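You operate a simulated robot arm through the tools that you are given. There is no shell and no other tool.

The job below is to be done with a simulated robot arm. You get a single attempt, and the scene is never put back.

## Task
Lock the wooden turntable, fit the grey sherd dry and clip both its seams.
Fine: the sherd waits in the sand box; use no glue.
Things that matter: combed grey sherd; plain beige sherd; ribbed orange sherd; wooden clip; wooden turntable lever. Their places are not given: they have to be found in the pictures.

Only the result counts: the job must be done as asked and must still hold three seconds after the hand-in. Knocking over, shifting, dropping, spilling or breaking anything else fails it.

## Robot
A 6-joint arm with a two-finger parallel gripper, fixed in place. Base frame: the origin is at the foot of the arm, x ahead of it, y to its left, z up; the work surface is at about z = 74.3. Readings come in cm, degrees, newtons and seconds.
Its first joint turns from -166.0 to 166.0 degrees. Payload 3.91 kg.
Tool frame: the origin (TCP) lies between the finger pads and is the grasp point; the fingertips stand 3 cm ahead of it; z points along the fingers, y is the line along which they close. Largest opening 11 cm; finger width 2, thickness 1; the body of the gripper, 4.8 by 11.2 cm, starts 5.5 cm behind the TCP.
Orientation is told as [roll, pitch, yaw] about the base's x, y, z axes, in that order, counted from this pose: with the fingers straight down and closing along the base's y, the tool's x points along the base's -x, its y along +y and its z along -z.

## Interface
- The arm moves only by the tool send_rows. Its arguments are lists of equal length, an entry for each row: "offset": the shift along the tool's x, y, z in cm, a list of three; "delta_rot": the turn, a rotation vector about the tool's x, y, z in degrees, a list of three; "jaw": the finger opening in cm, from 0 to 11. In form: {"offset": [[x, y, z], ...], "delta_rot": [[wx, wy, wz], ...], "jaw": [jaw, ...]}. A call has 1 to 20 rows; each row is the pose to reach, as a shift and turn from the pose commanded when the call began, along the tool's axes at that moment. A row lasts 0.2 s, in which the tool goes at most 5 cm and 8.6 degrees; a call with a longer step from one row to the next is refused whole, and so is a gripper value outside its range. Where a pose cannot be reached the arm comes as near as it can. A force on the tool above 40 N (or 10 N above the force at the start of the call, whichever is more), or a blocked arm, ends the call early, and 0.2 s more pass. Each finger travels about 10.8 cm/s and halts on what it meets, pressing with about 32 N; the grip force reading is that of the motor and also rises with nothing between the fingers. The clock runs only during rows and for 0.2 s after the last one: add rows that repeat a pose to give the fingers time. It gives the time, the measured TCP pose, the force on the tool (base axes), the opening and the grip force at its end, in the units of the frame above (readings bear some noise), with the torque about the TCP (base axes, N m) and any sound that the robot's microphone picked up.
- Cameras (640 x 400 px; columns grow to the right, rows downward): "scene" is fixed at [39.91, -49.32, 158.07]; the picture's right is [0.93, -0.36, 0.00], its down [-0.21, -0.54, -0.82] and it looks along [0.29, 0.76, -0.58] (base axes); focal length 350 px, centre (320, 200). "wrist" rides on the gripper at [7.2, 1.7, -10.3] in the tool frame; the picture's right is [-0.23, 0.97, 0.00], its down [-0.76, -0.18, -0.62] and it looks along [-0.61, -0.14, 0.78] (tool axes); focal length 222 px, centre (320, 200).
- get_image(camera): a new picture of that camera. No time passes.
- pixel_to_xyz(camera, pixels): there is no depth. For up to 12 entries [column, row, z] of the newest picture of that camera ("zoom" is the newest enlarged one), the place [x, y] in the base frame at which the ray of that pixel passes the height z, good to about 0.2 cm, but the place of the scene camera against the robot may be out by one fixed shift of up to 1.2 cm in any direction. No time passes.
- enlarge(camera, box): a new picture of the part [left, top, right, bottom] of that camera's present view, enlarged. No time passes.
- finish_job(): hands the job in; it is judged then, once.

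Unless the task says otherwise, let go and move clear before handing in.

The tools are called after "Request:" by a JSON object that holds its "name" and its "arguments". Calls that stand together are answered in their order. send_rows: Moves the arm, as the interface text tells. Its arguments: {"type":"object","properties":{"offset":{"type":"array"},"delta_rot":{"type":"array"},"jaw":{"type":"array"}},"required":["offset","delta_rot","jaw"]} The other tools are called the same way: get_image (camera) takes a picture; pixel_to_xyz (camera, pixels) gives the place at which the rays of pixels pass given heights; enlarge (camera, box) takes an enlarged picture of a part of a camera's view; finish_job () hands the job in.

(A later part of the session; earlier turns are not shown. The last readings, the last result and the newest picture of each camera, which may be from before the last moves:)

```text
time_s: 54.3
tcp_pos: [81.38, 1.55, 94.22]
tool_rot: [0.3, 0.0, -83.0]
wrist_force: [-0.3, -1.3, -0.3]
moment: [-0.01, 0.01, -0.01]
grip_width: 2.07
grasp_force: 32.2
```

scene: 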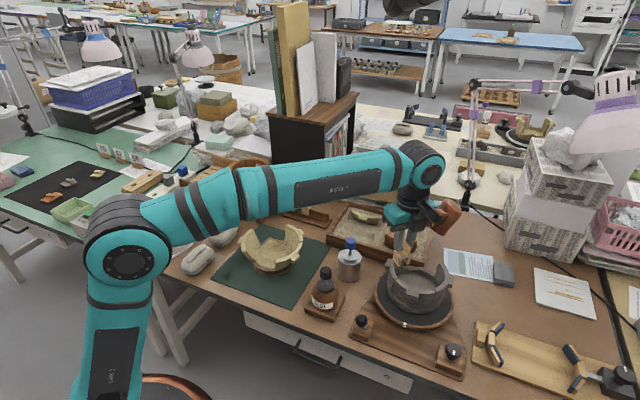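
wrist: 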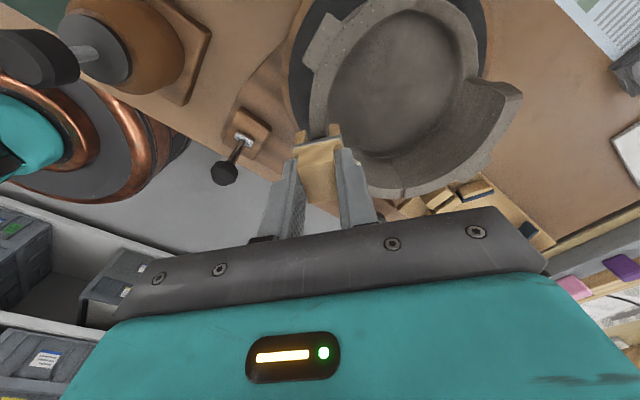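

There's no contact at z = 94.2 this time. I'll lower 0.4 cm more.

Request:
{"name": "send_rows", "arguments": {"offset": [[0, 0, 0.15], [0, 0, 0.3], [0, 0, 0.4], [0, 0, 0.4]], "delta_rot": [[0, 0, 0], [0, 0, 0], [0, 0, 0], [0, 0, 0]], "jaw": [1, 1, 1, 1]}}

Request:
{"name": "get_image", "arguments": {"camera": "wrist"}}

Request:
{"name": "enlarge", "arguments": {"camera": "wrist", "box": [280, 80, 380, 160]}}

Request:
{"name": "enlarge", "arguments": {"camera": "scene", "box": [385, 250, 425, 295]}}

```text
time_s: 55.3
tcp_pos: [81.28, 1.63, 93.86]
tool_rot: [0.5, -0.1, -83.0]
wrist_force: [-0.1, -0.7, -0.6]
moment: [-0.02, -0.01, 0.02]
grip_width: 2.08
grasp_force: 31.9
```

```text
taken
```

wrist: 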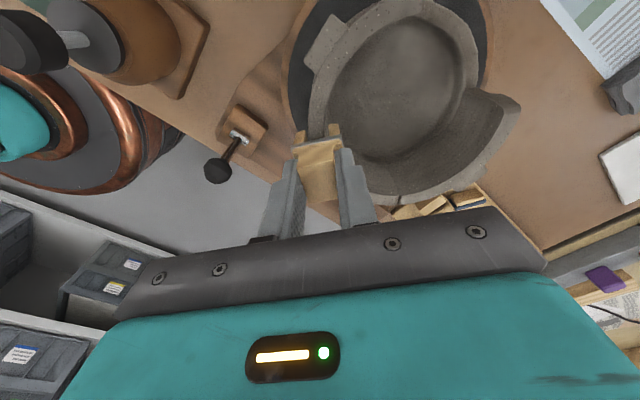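

```text
5.00 times, centred on (330, 120) of wrist
```

zoom: 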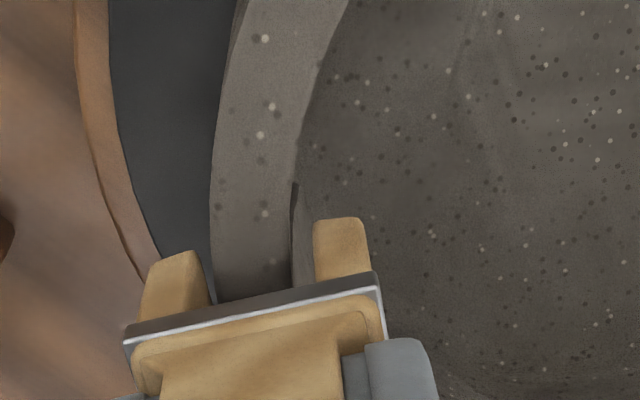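

```text
8.89 times, centred on (405, 272) of scene
```

zoom: 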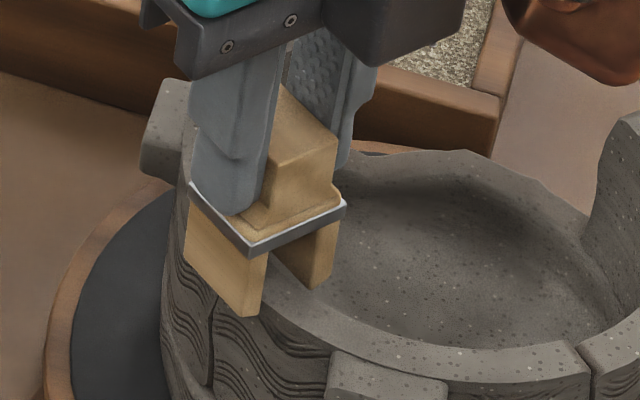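

The legs are entering past the rim without contact at z = 93.86. I'll continue lowering by 0.6 cm.

Request:
{"name": "send_rows", "arguments": {"offset": [[0, 0, 0.15], [0, 0, 0.3], [0, 0, 0.45], [0, 0, 0.6], [0, 0, 0.6]], "delta_rot": [[0, 0, 0], [0, 0, 0], [0, 0, 0], [0, 0, 0], [0, 0, 0]], "jaw": [1, 1, 1, 1, 1]}}

Request:
{"name": "get_image", "arguments": {"camera": "wrist"}}

Request:
{"name": "enlarge", "arguments": {"camera": "wrist", "box": [280, 80, 380, 160]}}

Request:
{"name": "enlarge", "arguments": {"camera": "scene", "box": [385, 250, 425, 295]}}

```text
time_s: 56.5
tcp_pos: [81.19, 1.6, 93.27]
tool_rot: [0.3, -0.1, -83.0]
wrist_force: [0.7, 0.8, -0.6]
moment: [0.0, 0.01, -0.04]
grip_width: 2.06
grasp_force: 32.0
```

```text
taken
```

wrist: 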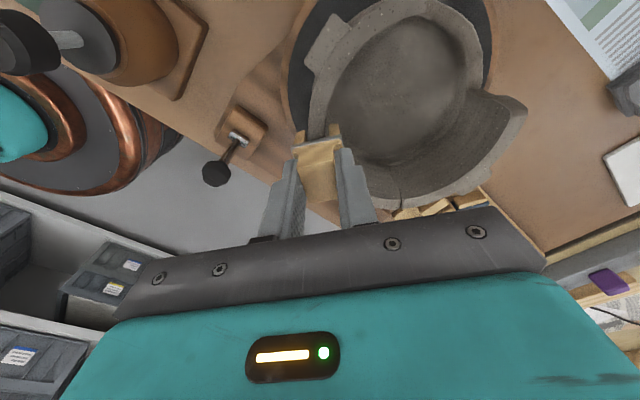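

```text
5.00 times, centred on (330, 120) of wrist
```

zoom: 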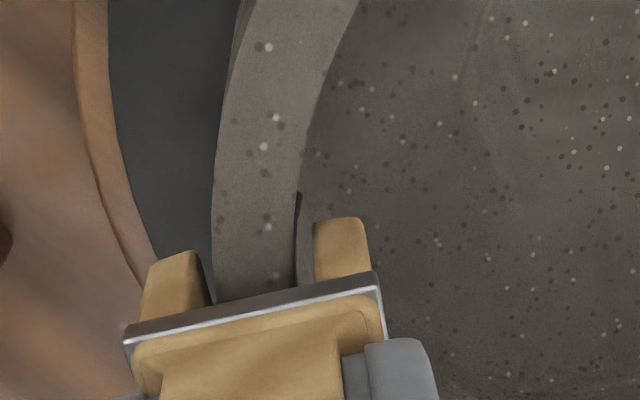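

```text
8.89 times, centred on (405, 272) of scene
```

zoom: 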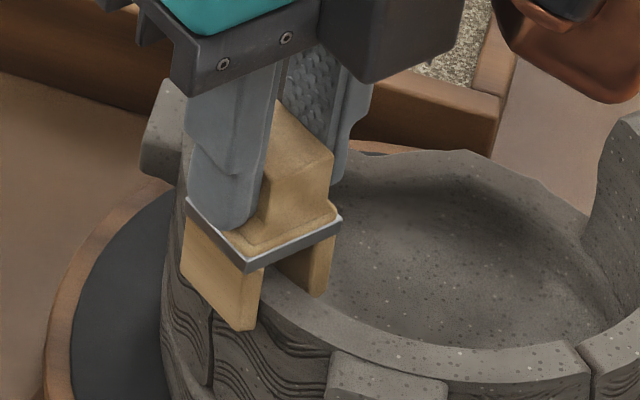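

The clip is sliding over the wall with no force at z = 93.3, and the legs straddle the rim in the scene view. I'll continue down by 0.8 cm.

Request:
{"name": "send_rows", "arguments": {"offset": [[0, 0, 0.2], [0, 0, 0.4], [0, 0, 0.6], [0, 0, 0.8], [0, 0, 0.8]], "delta_rot": [[0, 0, 0], [0, 0, 0], [0, 0, 0], [0, 0, 0], [0, 0, 0]], "jaw": [1, 1, 1, 1, 1]}}

Request:
{"name": "enlarge", "arguments": {"camera": "scene", "box": [385, 250, 425, 295]}}

```text
time_s: 57.7
tcp_pos: [81.26, 1.63, 92.25]
tool_rot: [0.3, -0.1, -82.9]
wrist_force: [0.6, -0.4, -0.4]
moment: [-0.01, -0.01, 0.0]
grip_width: 2.11
grasp_force: 31.9
```

```text
8.89 times, centred on (405, 272) of scene
```

zoom: 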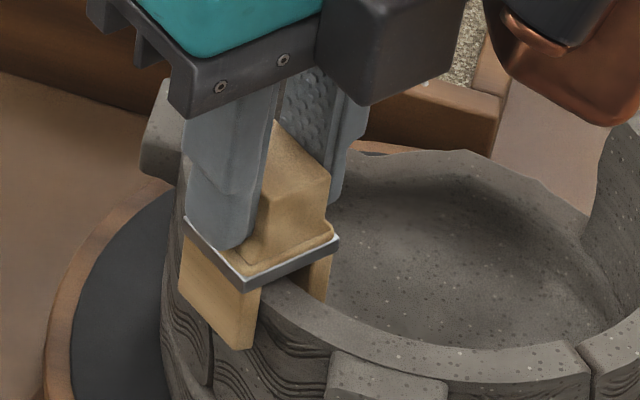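

The clip keeps sliding down freely at z = 92.3, with its band nearing the rim. I'll lower another 0.5 cm.

Request:
{"name": "send_rows", "arguments": {"offset": [[0, 0, 0.15], [0, 0, 0.3], [0, 0, 0.45], [0, 0, 0.45]], "delta_rot": [[0, 0, 0], [0, 0, 0], [0, 0, 0], [0, 0, 0]], "jaw": [1, 1, 1, 1]}}

Request:
{"name": "enlarge", "arguments": {"camera": "scene", "box": [385, 250, 425, 295]}}

```text
time_s: 58.7
tcp_pos: [81.25, 1.44, 92.01]
tool_rot: [0.4, 0.0, -83.1]
wrist_force: [0.4, -0.8, -0.5]
moment: [-0.02, 0.01, 0.0]
grip_width: 2.06
grasp_force: 32.5
```

```text
8.89 times, centred on (405, 272) of scene
```

zoom: 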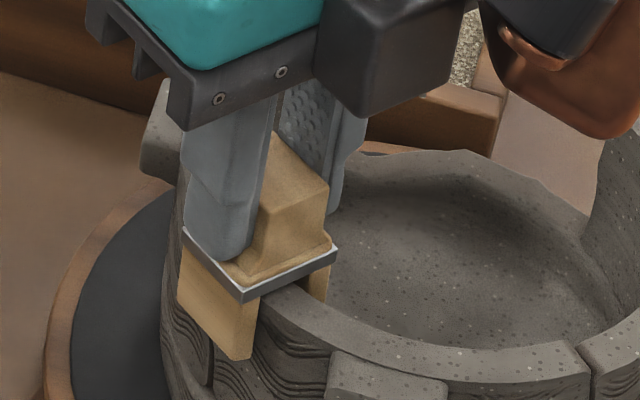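

There's no contact yet at z = 92.0, and the band is just above the rim. I'll lower another 0.3 cm.

Request:
{"name": "send_rows", "arguments": {"offset": [[0, 0, 0.1], [0, 0, 0.2], [0, 0, 0.3], [0, 0, 0.3]], "delta_rot": [[0, 0, 0], [0, 0, 0], [0, 0, 0], [0, 0, 0]], "jaw": [1, 1, 1, 1]}}

Request:
{"name": "enlarge", "arguments": {"camera": "scene", "box": [385, 250, 425, 295]}}

```text
time_s: 59.7
tcp_pos: [81.2, 1.54, 91.78]
tool_rot: [0.5, -0.2, -83.0]
wrist_force: [-0.7, 0.5, 12.2]
moment: [0.17, 0.09, 0.0]
grip_width: 2.1
grasp_force: 32.2
```

```text
8.89 times, centred on (405, 272) of scene
```

zoom: 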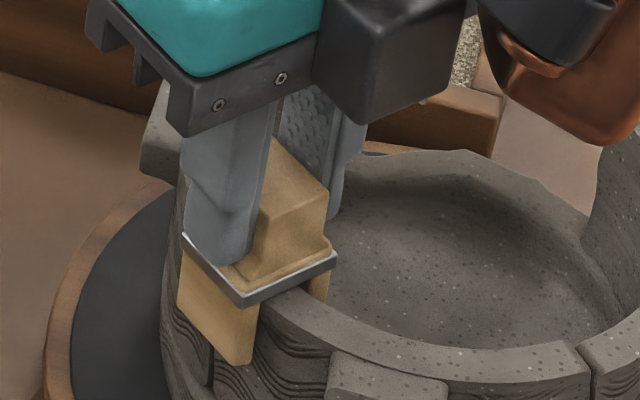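

The tool reads +12 N at z = 91.8, so the clip's crotch now rests on the rim and it's seated. I'll open the fingers and rise clear.

Request:
{"name": "send_rows", "arguments": {"offset": [[0, 0, -0.05], [0, 0, -0.05], [0, 0, -0.05], [0, 0, -0.05]], "delta_rot": [[0, 0, 0], [0, 0, 0], [0, 0, 0], [0, 0, 0]], "jaw": [2.6, 3.4, 4.4, 4.4]}}

Request:
{"name": "get_image", "arguments": {"camera": "wrist"}}

Request:
{"name": "enlarge", "arguments": {"camera": "wrist", "box": [270, 90, 380, 190]}}

Request:
{"name": "enlarge", "arguments": {"camera": "scene", "box": [385, 250, 425, 295]}}

```text
time_s: 60.7
tcp_pos: [81.32, 1.51, 91.64]
tool_rot: [0.4, -0.1, -83.1]
wrist_force: [0.7, 0.0, -0.2]
moment: [0.01, -0.03, -0.02]
grip_width: 4.4
grasp_force: 0.0
```

```text
taken
```

wrist: 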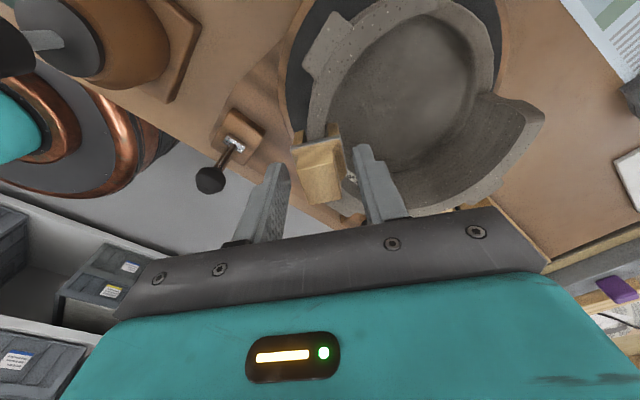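

```text
4.00 times, centred on (325, 140) of wrist
```

zoom: 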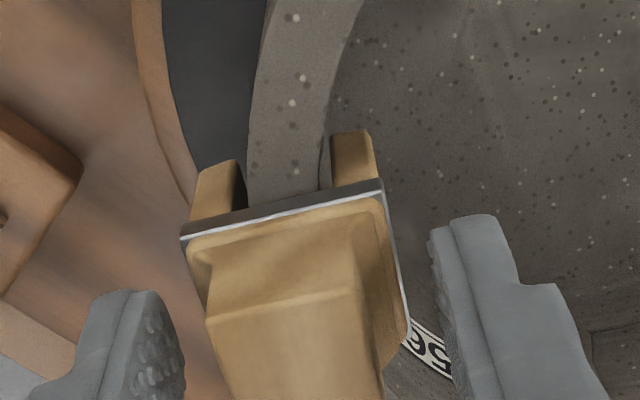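

```text
8.89 times, centred on (405, 272) of scene
```

zoom: 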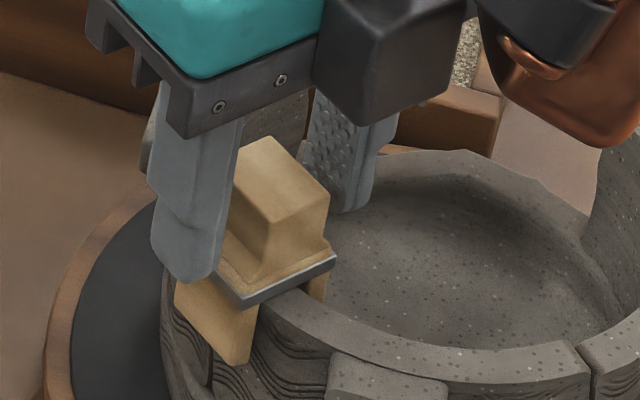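

The clip stays on the left seam by itself. I'll rise straight up and check it from both cameras.

Request:
{"name": "send_rows", "arguments": {"offset": [[0, 0, -1.0], [0, 0, -2.5], [0, 0, -5.0], [0, 0, -8.5], [0, 0, -12.0]], "delta_rot": [[0, 0, 0], [0, 0, 0], [0, 0, 0], [0, 0, 0], [0, 0, 0]], "jaw": [4.6, 4.8, 5, 5, 5]}}

Request:
{"name": "get_image", "arguments": {"camera": "wrist"}}

Request:
{"name": "enlarge", "arguments": {"camera": "wrist", "box": [240, 40, 440, 180]}}

Request:
{"name": "enlarge", "arguments": {"camera": "scene", "box": [380, 245, 450, 315]}}

```text
time_s: 61.9
tcp_pos: [81.09, 1.4, 103.53]
tool_rot: [0.3, -0.2, -83.0]
wrist_force: [0.4, 0.0, 0.2]
moment: [0.01, 0.01, -0.01]
grip_width: 5.01
grasp_force: 0.1
```

```text
taken
```

wrist: 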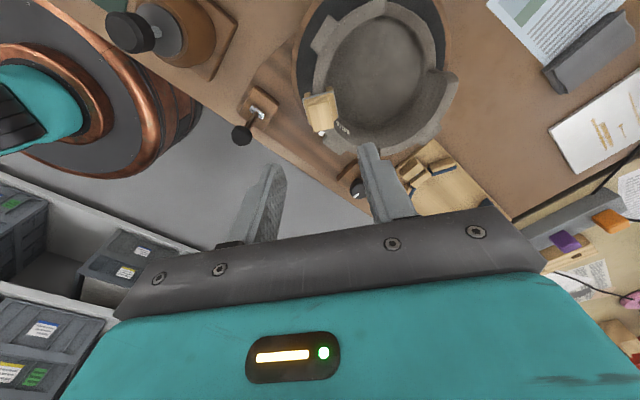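

```text
2.86 times, centred on (340, 110) of wrist
```

zoom: 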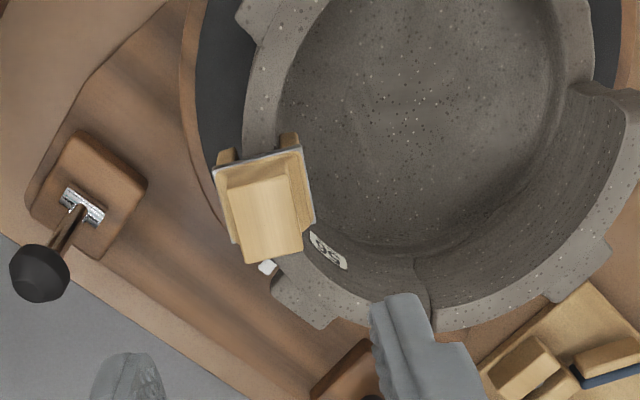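

```text
5.71 times, centred on (415, 280) of scene
```

zoom: 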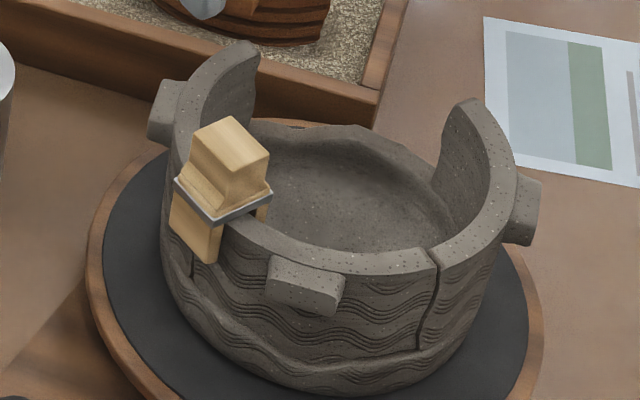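

Clip 1 sits across the left seam, with the seam line right under its outer leg at scene zoom (190,265). Now I'll travel back to the rack for the second clip, turning to yaw -45°.

Request:
{"name": "send_rows", "arguments": {"offset": [[4.2, 0, 0], [8.4, 0, 0], [12.6, -0.1, 0], [16.8, -0.1, 0], [21.0, -0.2, 0], [25.2, -0.2, 0.5], [29.4, -0.2, 1.0], [33.6, -0.3, 1.5], [37.8, -0.3, 2.0], [42.0, -0.4, 2.5], [46.0, -0.4, 2.5], [46.8, -0.4, 2.5]], "delta_rot": [[0, 0, -3], [0, 0, -7], [0, 0, -11], [0, 0, -15], [0, 0, -19], [0, 0, -23], [0, 0, -27], [0, 0, -31], [0, 0, -35], [0, 0, -38], [0, 0, -38], [0, 0, -38]], "jaw": [5, 5, 5, 5, 5, 5, 5, 5, 5, 5, 5, 5]}}

Request:
{"name": "get_image", "arguments": {"camera": "wrist"}}

Request:
{"name": "enlarge", "arguments": {"camera": "wrist", "box": [270, 10, 370, 110]}}

```text
time_s: 64.5
tcp_pos: [75.11, 47.96, 101.17]
tool_rot: [0.3, -0.3, -44.9]
wrist_force: [-0.7, -0.4, -0.4]
moment: [0.03, 0.01, 0.02]
grip_width: 5.02
grasp_force: 0.1
```

```text
taken
```

wrist: 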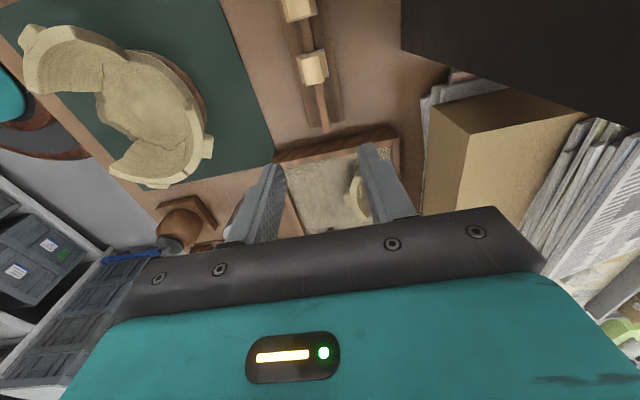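

```text
4.00 times, centred on (320, 60) of wrist
```

zoom: 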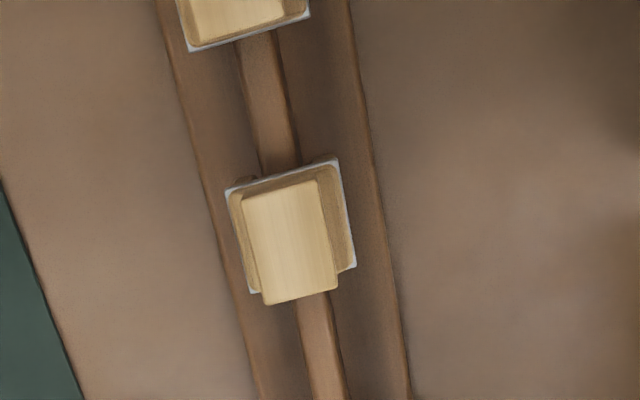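

Clip 2's handle top is seen at zoom corners (242,197), (317,179), (338,287) and (265,304). I'll compute its place at the known height.

Request:
{"name": "pixel_to_xyz", "arguments": {"camera": "zoom", "pixels": [[242, 197, 82.9], [317, 179, 82.9], [338, 287, 82.9], [265, 304, 82.9], [226, 190, 80.0], [337, 158, 80.0], [356, 265, 80.0], [250, 293, 80.0]]}}

```text
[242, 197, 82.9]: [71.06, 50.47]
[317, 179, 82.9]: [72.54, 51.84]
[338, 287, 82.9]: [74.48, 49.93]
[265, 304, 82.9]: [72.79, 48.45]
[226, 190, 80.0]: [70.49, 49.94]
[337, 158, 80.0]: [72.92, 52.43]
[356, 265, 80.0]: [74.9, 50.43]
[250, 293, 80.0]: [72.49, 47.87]
```

Both levels give clip 2's centre at (72.7,50.17). I'll descend over it, with a stop to check just before the grip.

Request:
{"name": "send_rows", "arguments": {"offset": [[1.6, -0.06, 2.5], [3.26, -0.13, 5.5], [3.26, -0.13, 9.5], [3.26, -0.13, 13.0], [3.26, -0.13, 15.5], [3.26, -0.13, 16.9], [3.26, -0.13, 16.9]], "delta_rot": [[0, 0, 0], [0, 0, 0], [0, 0, 0], [0, 0, 0], [0, 0, 0], [0, 0, 0], [0, 0, 0]], "jaw": [5, 5, 5, 5, 5, 5, 5]}}

Request:
{"name": "get_image", "arguments": {"camera": "wrist"}}

Request:
{"name": "enlarge", "arguments": {"camera": "wrist", "box": [240, 100, 400, 210]}}

Request:
{"name": "enlarge", "arguments": {"camera": "scene", "box": [285, 180, 335, 222]}}

```text
time_s: 66.1
tcp_pos: [72.68, 50.19, 84.26]
tool_rot: [0.1, -0.3, -45.0]
wrist_force: [-0.3, -0.3, -0.5]
moment: [-0.01, 0.02, 0.01]
grip_width: 5.0
grasp_force: 0.1
```

```text
taken
```

wrist: 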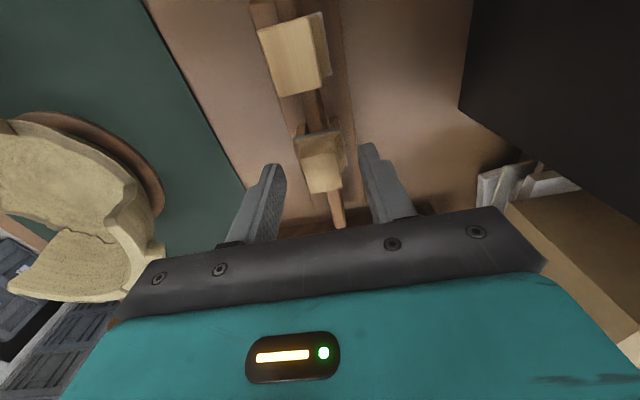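

```text
3.64 times, centred on (320, 155) of wrist
```

zoom: 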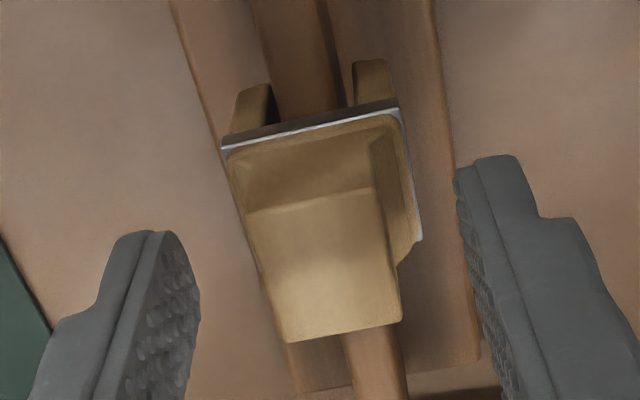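

```text
9.52 times, centred on (310, 201) of scene
```

zoom: 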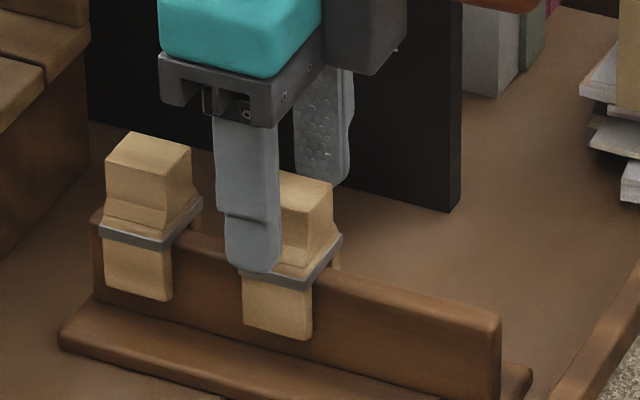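

The view matches the one I had for clip 1 before gripping. I'll close on the handle and lift gently.

Request:
{"name": "send_rows", "arguments": {"offset": [[0, 0, 0], [0, 0, 0], [0, 0, 0], [0, 0, 0], [0, 0, 0], [0, 0, -0.3], [0, 0, -0.7], [0, 0, -1.2], [0, 0, -1.2]], "delta_rot": [[0, 0, 0], [0, 0, 0], [0, 0, 0], [0, 0, 0], [0, 0, 0], [0, 0, 0], [0, 0, 0], [0, 0, 0], [0, 0, 0]], "jaw": [4, 3, 2, 1, 1, 1, 1, 1, 1]}}

Request:
{"name": "enlarge", "arguments": {"camera": "scene", "box": [285, 180, 335, 222]}}

```text
time_s: 68.1
tcp_pos: [72.8, 50.07, 85.37]
tool_rot: [0.2, -0.3, -45.1]
wrist_force: [1.1, 0.6, -0.3]
moment: [-0.02, -0.01, -0.01]
grip_width: 2.08
grasp_force: 31.8
```

```text
9.52 times, centred on (310, 201) of scene
```

zoom: 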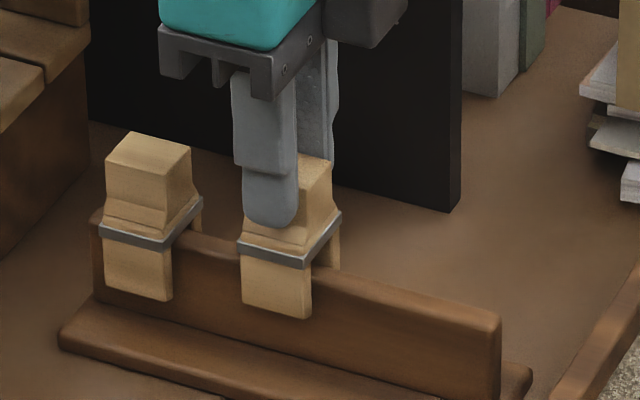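

Clip 2 comes off freely. I'll raise it and carry it high to above the right seam, near (88.0,-5.2), turning to about yaw -5.5°.

Request:
{"name": "send_rows", "arguments": {"offset": [[0, 0, -3.5], [0, 0, -8.0], [0, 0, -12.5], [0, 0, -17.0], [-3.6, -2.05, -17.6], [-7.4, -4.2, -17.6], [-11.2, -6.4, -17.6], [-15.0, -8.5, -17.6], [-18.8, -10.7, -17.6], [-22.6, -12.85, -17.6], [-26.4, -15.0, -17.6], [-30.2, -17.2, -17.6], [-34.0, -19.3, -17.6], [-37.8, -21.5, -17.6], [-41.6, -23.65, -17.6], [-45.4, -25.8, -17.6], [-48.5, -27.6, -17.0], [-49.85, -28.35, -16.5]], "delta_rot": [[0, 0, 0], [0, 0, 0], [0, 0, 0], [0, 0, 0], [0, 0, 0], [0, 0, -3.5], [0, 0, -7], [0, 0, -10.5], [0, 0, -14], [0, 0, -17.5], [0, 0, -21], [0, 0, -24.5], [0, 0, -28], [0, 0, -31.5], [0, 0, -35], [0, 0, -38], [0, 0, -39.5], [0, 0, -39.5]], "jaw": [1, 1, 1, 1, 1, 1, 1, 1, 1, 1, 1, 1, 1, 1, 1, 1, 1, 1]}}

Request:
{"name": "get_image", "arguments": {"camera": "wrist"}}

Request:
{"name": "enlarge", "arguments": {"camera": "wrist", "box": [270, 70, 390, 160]}}

Request:
{"name": "get_image", "arguments": {"camera": "scene"}}

Request:
{"name": "enlarge", "arguments": {"camera": "scene", "box": [380, 240, 460, 310]}}

```text
time_s: 71.9
tcp_pos: [87.86, -5.24, 102.12]
tool_rot: [0.1, -0.2, -5.5]
wrist_force: [0.4, -0.1, -0.1]
moment: [-0.01, 0.01, 0.03]
grip_width: 2.08
grasp_force: 32.4
```

```text
taken
```

wrist: 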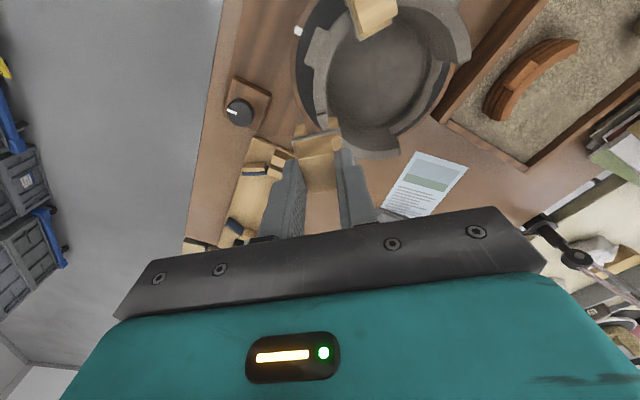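

```text
4.44 times, centred on (330, 115) of wrist
```

zoom: 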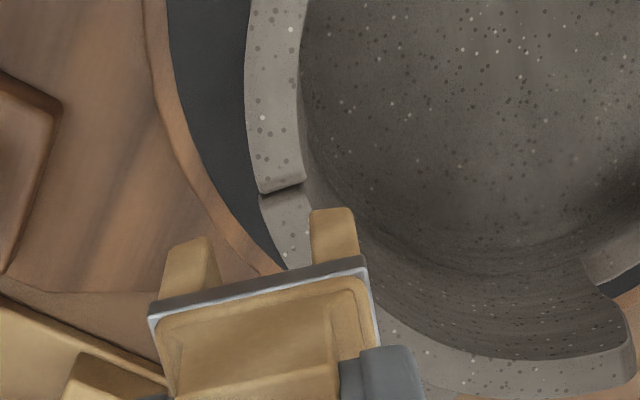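

```text
taken
```

scene: 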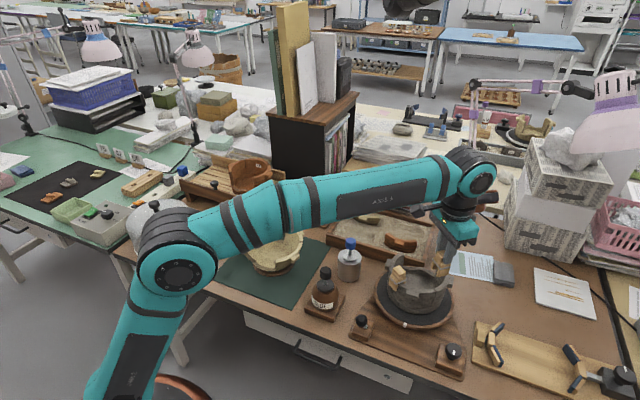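

```text
5.71 times, centred on (420, 275) of scene
```

zoom: 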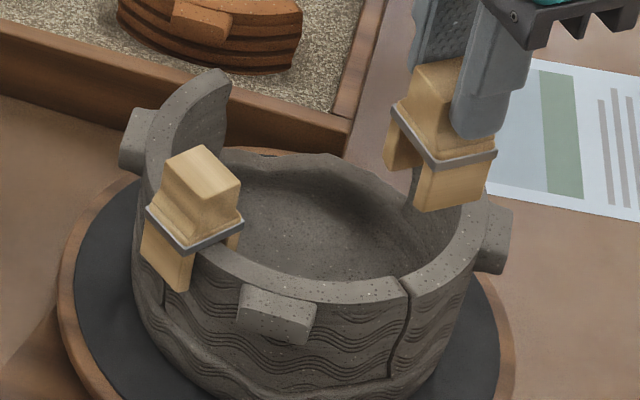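

Request:
{"name": "pixel_to_xyz", "arguments": {"camera": "wrist", "pixels": [[315.8, 112.7, 87.4], [325.9, 110.5, 87.4], [313.6, 97, 87.4], [325.5, 95.9, 87.4], [313.3, 83.5, 87.4], [325.7, 82.3, 87.4], [317.6, 118.4, 87.4], [328.2, 115, 87.4], [321, 127.4, 87.4]]}}

Request:
{"name": "enlarge", "arguments": {"camera": "wrist", "box": [290, 85, 350, 140]}}

```text
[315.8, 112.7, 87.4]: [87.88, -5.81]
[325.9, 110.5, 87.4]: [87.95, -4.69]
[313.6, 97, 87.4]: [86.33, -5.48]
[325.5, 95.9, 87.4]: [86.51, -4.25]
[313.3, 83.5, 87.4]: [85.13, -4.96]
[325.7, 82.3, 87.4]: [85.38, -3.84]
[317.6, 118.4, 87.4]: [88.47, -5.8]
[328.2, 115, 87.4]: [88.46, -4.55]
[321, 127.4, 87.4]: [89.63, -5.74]
```

```text
7.27 times, centred on (320, 112) of wrist
```

zoom: 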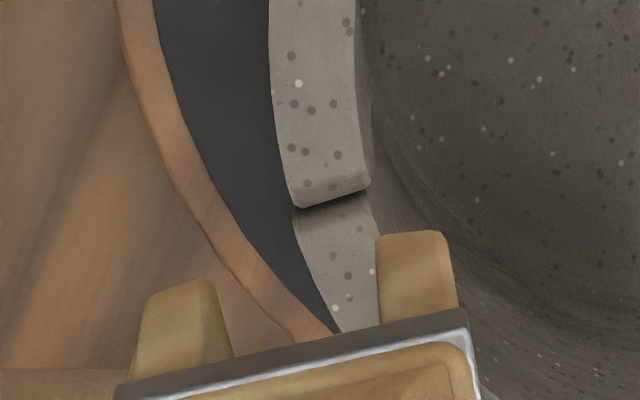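

The right seam shows at zoom (335,200). In tool coordinates the wall's middle lies about +0.2 cm in y and +0.2 cm in x from the clip's centre. I'll correct that and lower to just above the rim.

Request:
{"name": "send_rows", "arguments": {"offset": [[-0.1, 0.1, 1.5], [-0.2, 0.2, 3.2], [-0.2, 0.2, 4.8], [-0.2, 0.2, 5.7], [-0.2, 0.2, 5.7]], "delta_rot": [[0, 0, 0], [0, 0, 0], [0, 0, 0], [0, 0, 0], [0, 0, 0]], "jaw": [1, 1, 1, 1, 1]}}

Request:
{"name": "get_image", "arguments": {"camera": "wrist"}}

Request:
{"name": "enlarge", "arguments": {"camera": "wrist", "box": [280, 80, 380, 160]}}

Request:
{"name": "enlarge", "arguments": {"camera": "scene", "box": [410, 250, 460, 305]}}

```text
time_s: 73.1
tcp_pos: [88.24, -5.1, 96.27]
tool_rot: [0.1, -0.4, -5.6]
wrist_force: [-0.1, -1.1, -0.5]
moment: [0.01, -0.02, 0.01]
grip_width: 2.08
grasp_force: 31.6
```

```text
taken
```

wrist: 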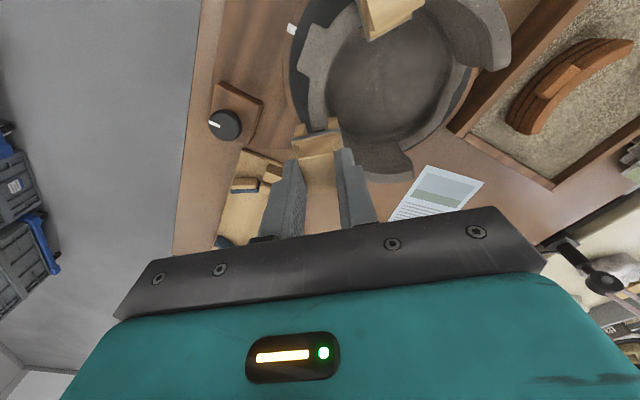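

```text
5.00 times, centred on (330, 120) of wrist
```

zoom: 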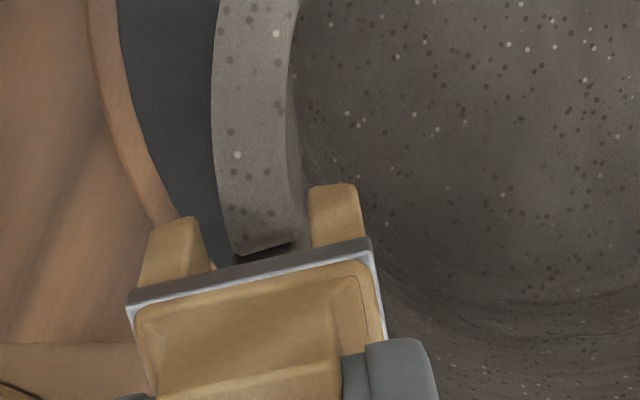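

```text
7.27 times, centred on (435, 278) of scene
```

zoom: 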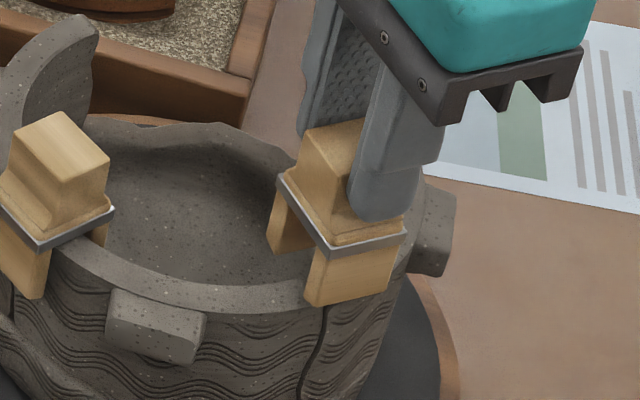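

The wall lies between the legs in this view (sherd 216–290 against slot edges 208–305). I'll shift 0.06 cm outward and lower gently to the entry height.

Request:
{"name": "send_rows", "arguments": {"offset": [[0, -0.06, 0.5], [0, -0.06, 1.0], [0, -0.06, 1.4], [0, -0.06, 1.7], [0, -0.06, 1.7]], "delta_rot": [[0, 0, 0], [0, 0, 0], [0, 0, 0], [0, 0, 0], [0, 0, 0]], "jaw": [1, 1, 1, 1, 1]}}

```text
time_s: 74.3
tcp_pos: [88.13, -5.14, 94.58]
tool_rot: [0.1, -0.4, -5.5]
wrist_force: [-0.1, -0.8, -1.0]
moment: [0.03, -0.02, -0.02]
grip_width: 2.07
grasp_force: 32.3
```

Request:
{"name": "send_rows", "arguments": {"offset": [[0, 0, 0.12], [0, 0, 0.25], [0, 0, 0.25]], "delta_rot": [[0, 0, 0], [0, 0, 0], [0, 0, 0]], "jaw": [1, 1, 1]}}

Request:
{"name": "get_image", "arguments": {"camera": "wrist"}}

Request:
{"name": "enlarge", "arguments": {"camera": "wrist", "box": [280, 80, 380, 160]}}

Request:
{"name": "enlarge", "arguments": {"camera": "scene", "box": [410, 250, 460, 305]}}

```text
time_s: 75.1
tcp_pos: [88.19, -5.08, 94.42]
tool_rot: [0.0, -0.4, -5.5]
wrist_force: [-0.3, 0.2, 0.4]
moment: [0.01, 0.01, 0.0]
grip_width: 2.1
grasp_force: 32.4
```

```text
taken
```

wrist: 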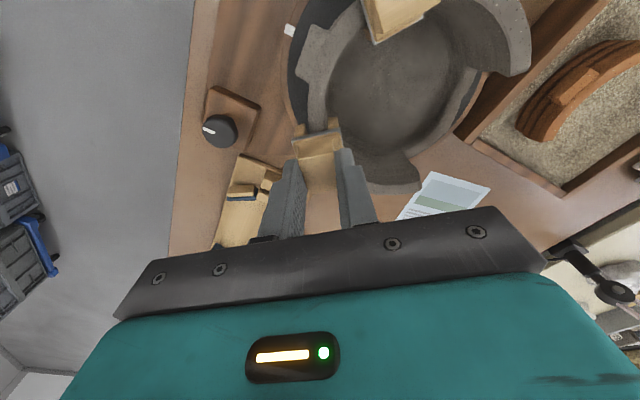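

```text
5.00 times, centred on (330, 120) of wrist
```

zoom: 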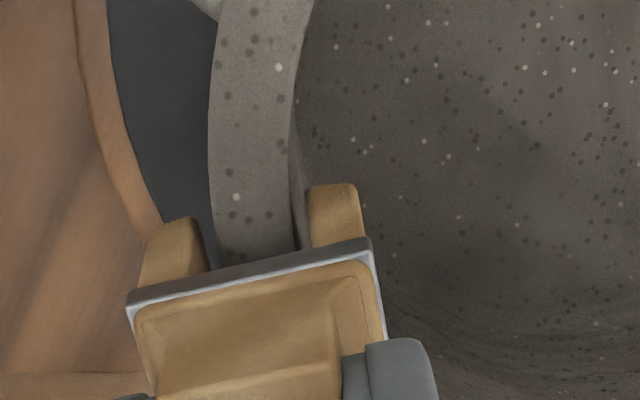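

```text
7.27 times, centred on (435, 278) of scene
```

zoom: 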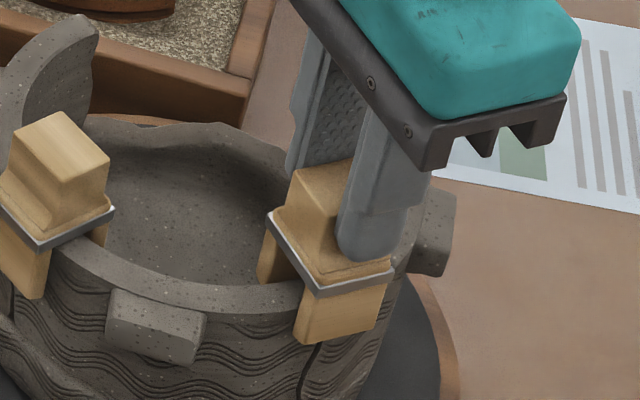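

No contact yet at z = 94.4, and the rim stands between the legs. I'll lower 0.5 cm more.

Request:
{"name": "send_rows", "arguments": {"offset": [[0, 0, 0.12], [0, 0, 0.25], [0, 0, 0.38], [0, 0, 0.5], [0, 0, 0.5]], "delta_rot": [[0, 0, 0], [0, 0, 0], [0, 0, 0], [0, 0, 0], [0, 0, 0]], "jaw": [1, 1, 1, 1, 1]}}

Request:
{"name": "enlarge", "arguments": {"camera": "scene", "box": [410, 250, 460, 305]}}

```text
time_s: 76.3
tcp_pos: [88.25, -5.2, 93.85]
tool_rot: [0.0, -0.3, -5.5]
wrist_force: [-0.3, -0.5, 0.0]
moment: [0.0, -0.01, -0.02]
grip_width: 2.07
grasp_force: 32.4
```

```text
7.27 times, centred on (435, 278) of scene
```

zoom: 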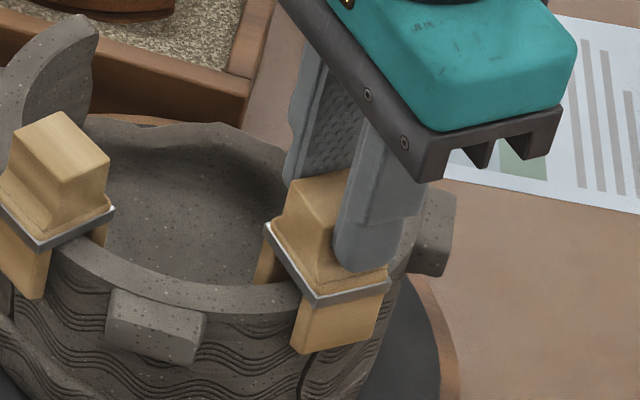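

The legs have entered without contact at z = 93.85. I'll continue down 0.8 cm.

Request:
{"name": "send_rows", "arguments": {"offset": [[0, 0, 0.2], [0, 0, 0.4], [0, 0, 0.6], [0, 0, 0.8], [0, 0, 0.8]], "delta_rot": [[0, 0, 0], [0, 0, 0], [0, 0, 0], [0, 0, 0], [0, 0, 0]], "jaw": [1, 1, 1, 1, 1]}}

Request:
{"name": "get_image", "arguments": {"camera": "wrist"}}

Request:
{"name": "enlarge", "arguments": {"camera": "wrist", "box": [280, 80, 380, 160]}}

Request:
{"name": "enlarge", "arguments": {"camera": "scene", "box": [410, 250, 460, 305]}}

```text
time_s: 77.5
tcp_pos: [88.16, -5.05, 93.18]
tool_rot: [0.0, -0.3, -5.5]
wrist_force: [0.3, -0.5, 0.2]
moment: [-0.01, 0.04, 0.02]
grip_width: 2.06
grasp_force: 31.9
```

```text
taken
```

wrist: 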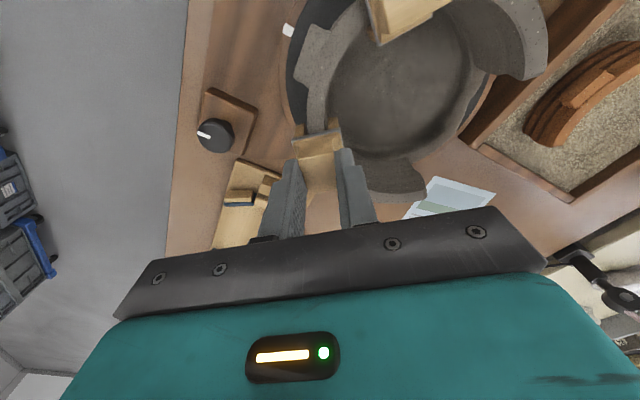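

```text
5.00 times, centred on (330, 120) of wrist
```

zoom: 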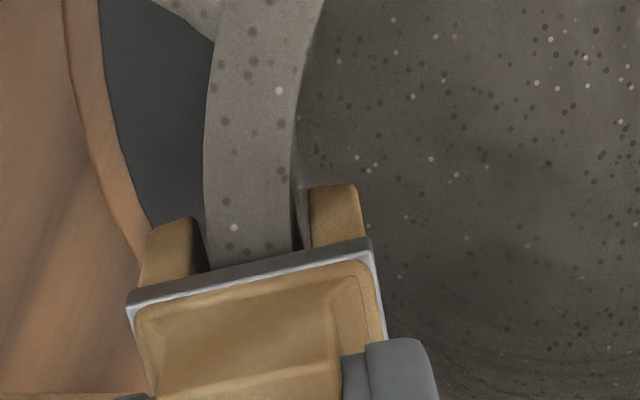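

```text
7.27 times, centred on (435, 278) of scene
```

zoom: 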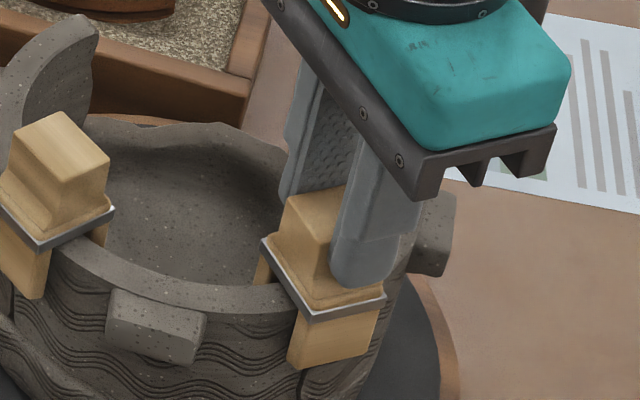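

The clip is sliding down over the seam without force at z = 93.2. I'll continue in smaller steps until the crotch touches.

Request:
{"name": "send_rows", "arguments": {"offset": [[0, 0, 0.2], [0, 0, 0.4], [0, 0, 0.6], [0, 0, 0.6]], "delta_rot": [[0, 0, 0], [0, 0, 0], [0, 0, 0], [0, 0, 0]], "jaw": [1, 1, 1, 1]}}

```text
time_s: 78.5
tcp_pos: [88.14, -5.13, 92.53]
tool_rot: [0.0, -0.4, -5.5]
wrist_force: [2.0, -0.8, 9.8]
moment: [-0.06, -0.17, -0.02]
grip_width: 2.05
grasp_force: 32.0
```

Request:
{"name": "get_image", "arguments": {"camera": "wrist"}}

Request:
{"name": "enlarge", "arguments": {"camera": "wrist", "box": [280, 80, 380, 160]}}

Request:
{"name": "enlarge", "arguments": {"camera": "scene", "box": [380, 250, 450, 310]}}

Request:
{"name": "enlarge", "arguments": {"camera": "scene", "box": [415, 265, 445, 300]}}

```text
taken
```

wrist: 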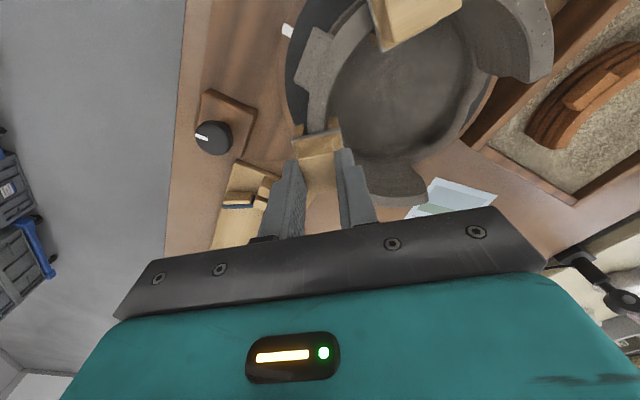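

```text
5.00 times, centred on (330, 120) of wrist
```

zoom: 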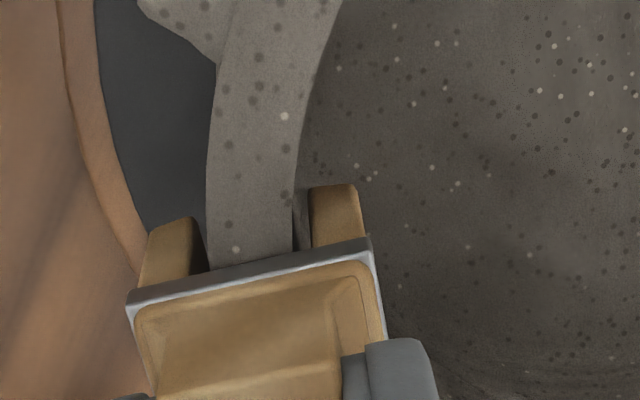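

```text
6.67 times, centred on (415, 280) of scene
```

zoom: 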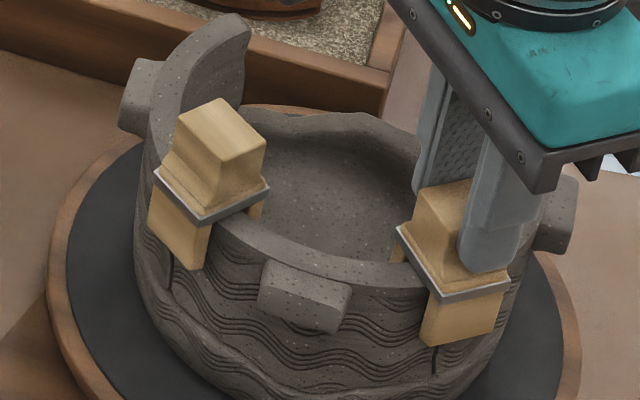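

```text
11.43 times, centred on (430, 282) of scene
```

zoom: 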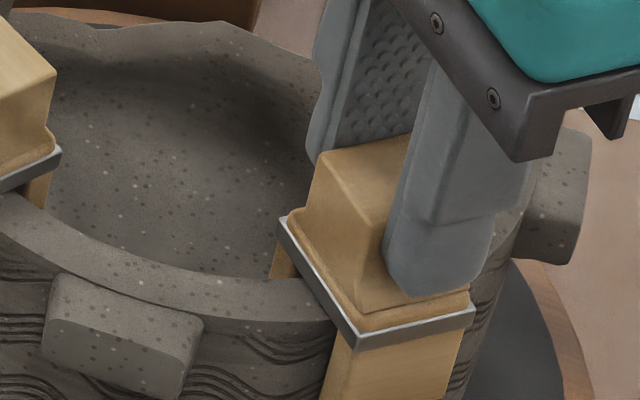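

The tool reads about +10 N at z = 92.5, and the band sits right above the rim as with clip 1. I'll press 0.2 cm more to make sure it's fully down.

Request:
{"name": "send_rows", "arguments": {"offset": [[0, 0, 0.1], [0, 0, 0.2], [0, 0, 0.2]], "delta_rot": [[0, 0, 0], [0, 0, 0], [0, 0, 0]], "jaw": [1, 1, 1]}}

Request:
{"name": "get_image", "arguments": {"camera": "wrist"}}

Request:
{"name": "enlarge", "arguments": {"camera": "scene", "box": [415, 265, 445, 300]}}

```text
time_s: 79.3
tcp_pos: [88.07, -5.03, 92.41]
tool_rot: [0.0, -0.4, -5.5]
wrist_force: [-0.8, -1.4, 26.8]
moment: [-0.04, -0.1, -0.03]
grip_width: 2.05
grasp_force: 32.2
```

```text
taken
```

wrist: 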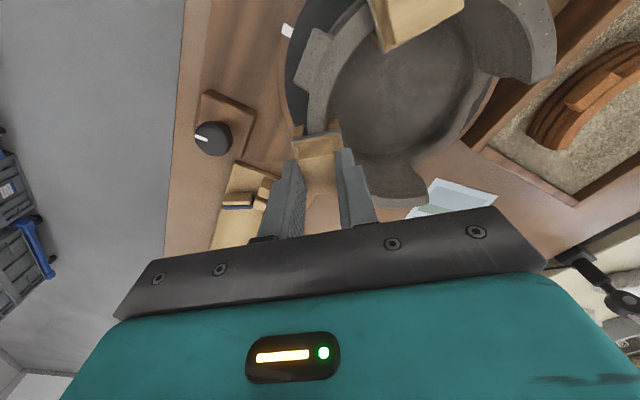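

```text
11.43 times, centred on (430, 282) of scene
```

zoom: 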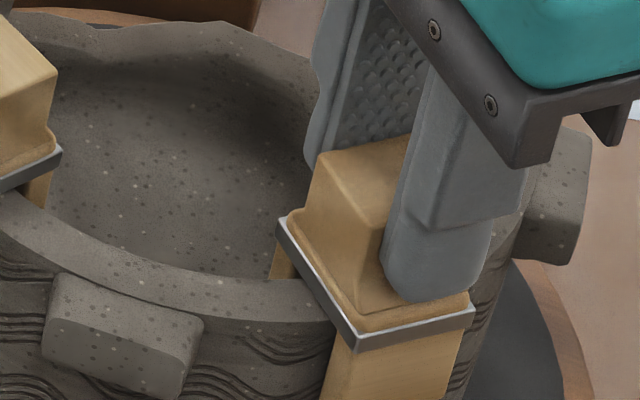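

The force climbed to 27 N, centred under the clip, so the crotch is firmly on the rim. I'll ease off slightly, open the fingers, and rise.

Request:
{"name": "send_rows", "arguments": {"offset": [[0, 0, -0.15], [0, 0, -0.15], [0, 0, -0.15], [0, 0, -0.15], [0, 0, -0.15]], "delta_rot": [[0, 0, 0], [0, 0, 0], [0, 0, 0], [0, 0, 0], [0, 0, 0]], "jaw": [1, 2.6, 3.4, 4.4, 4.6]}}

Request:
{"name": "enlarge", "arguments": {"camera": "scene", "box": [380, 250, 450, 310]}}

Request:
{"name": "get_image", "arguments": {"camera": "wrist"}}

```text
time_s: 80.5
tcp_pos: [88.28, -5.07, 92.35]
tool_rot: [0.0, -0.3, -5.5]
wrist_force: [-0.5, -0.3, -0.3]
moment: [0.0, -0.02, 0.0]
grip_width: 4.59
grasp_force: 0.1
```

```text
6.67 times, centred on (415, 280) of scene
```

zoom: 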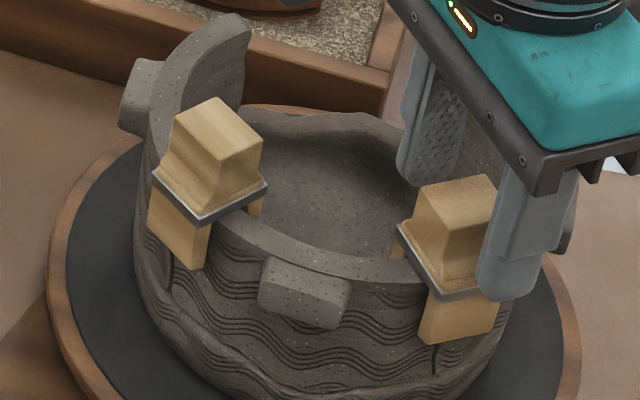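

```text
taken
```

wrist: 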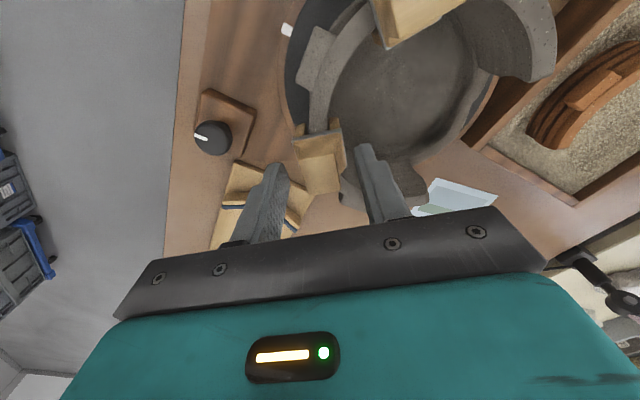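

Clip 2 stands on the right seam. I'll rise straight up and inspect everything.

Request:
{"name": "send_rows", "arguments": {"offset": [[0, 0, -1.0], [0, 0, -2.5], [0, 0, -5.0], [0, 0, -8.5], [0, 0, -12.0], [0, 0, -14.0]], "delta_rot": [[0, 0, 0], [0, 0, 0], [0, 0, 0], [0, 0, 0], [0, 0, 0], [0, 0, 0]], "jaw": [4.6, 4.8, 5, 5, 5, 5]}}

Request:
{"name": "get_image", "arguments": {"camera": "wrist"}}

Request:
{"name": "enlarge", "arguments": {"camera": "wrist", "box": [250, 0, 450, 150]}}

Request:
{"name": "enlarge", "arguments": {"camera": "scene", "box": [380, 250, 450, 310]}}

```text
time_s: 81.9
tcp_pos: [88.19, -5.08, 106.36]
tool_rot: [0.0, -0.3, -5.6]
wrist_force: [0.2, -0.2, -0.4]
moment: [0.0, 0.04, -0.04]
grip_width: 5.03
grasp_force: 0.1
```

```text
taken
```

wrist: 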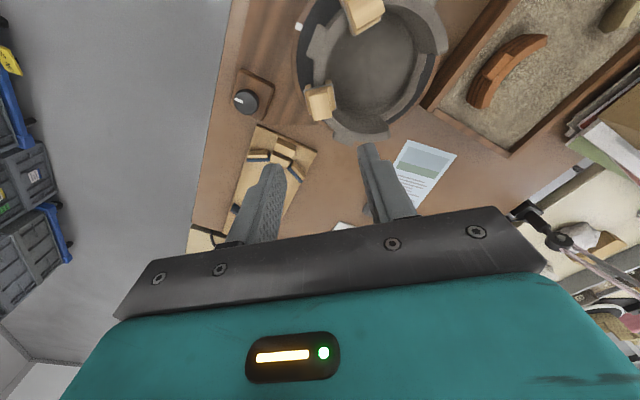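

```text
2.67 times, centred on (350, 75) of wrist
```

zoom: 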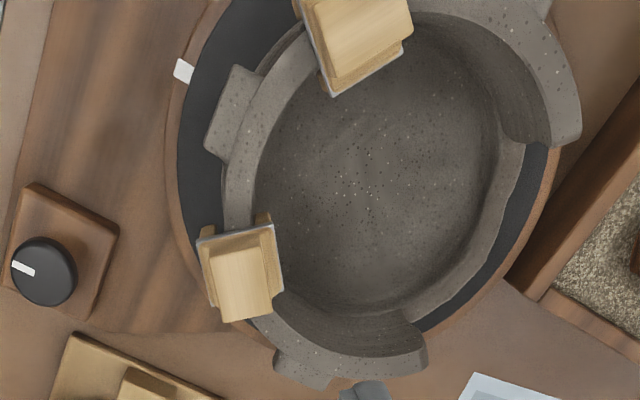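

```text
6.67 times, centred on (415, 280) of scene
```

zoom: 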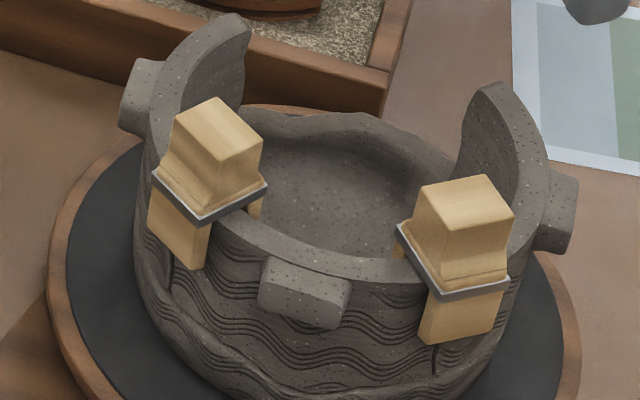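

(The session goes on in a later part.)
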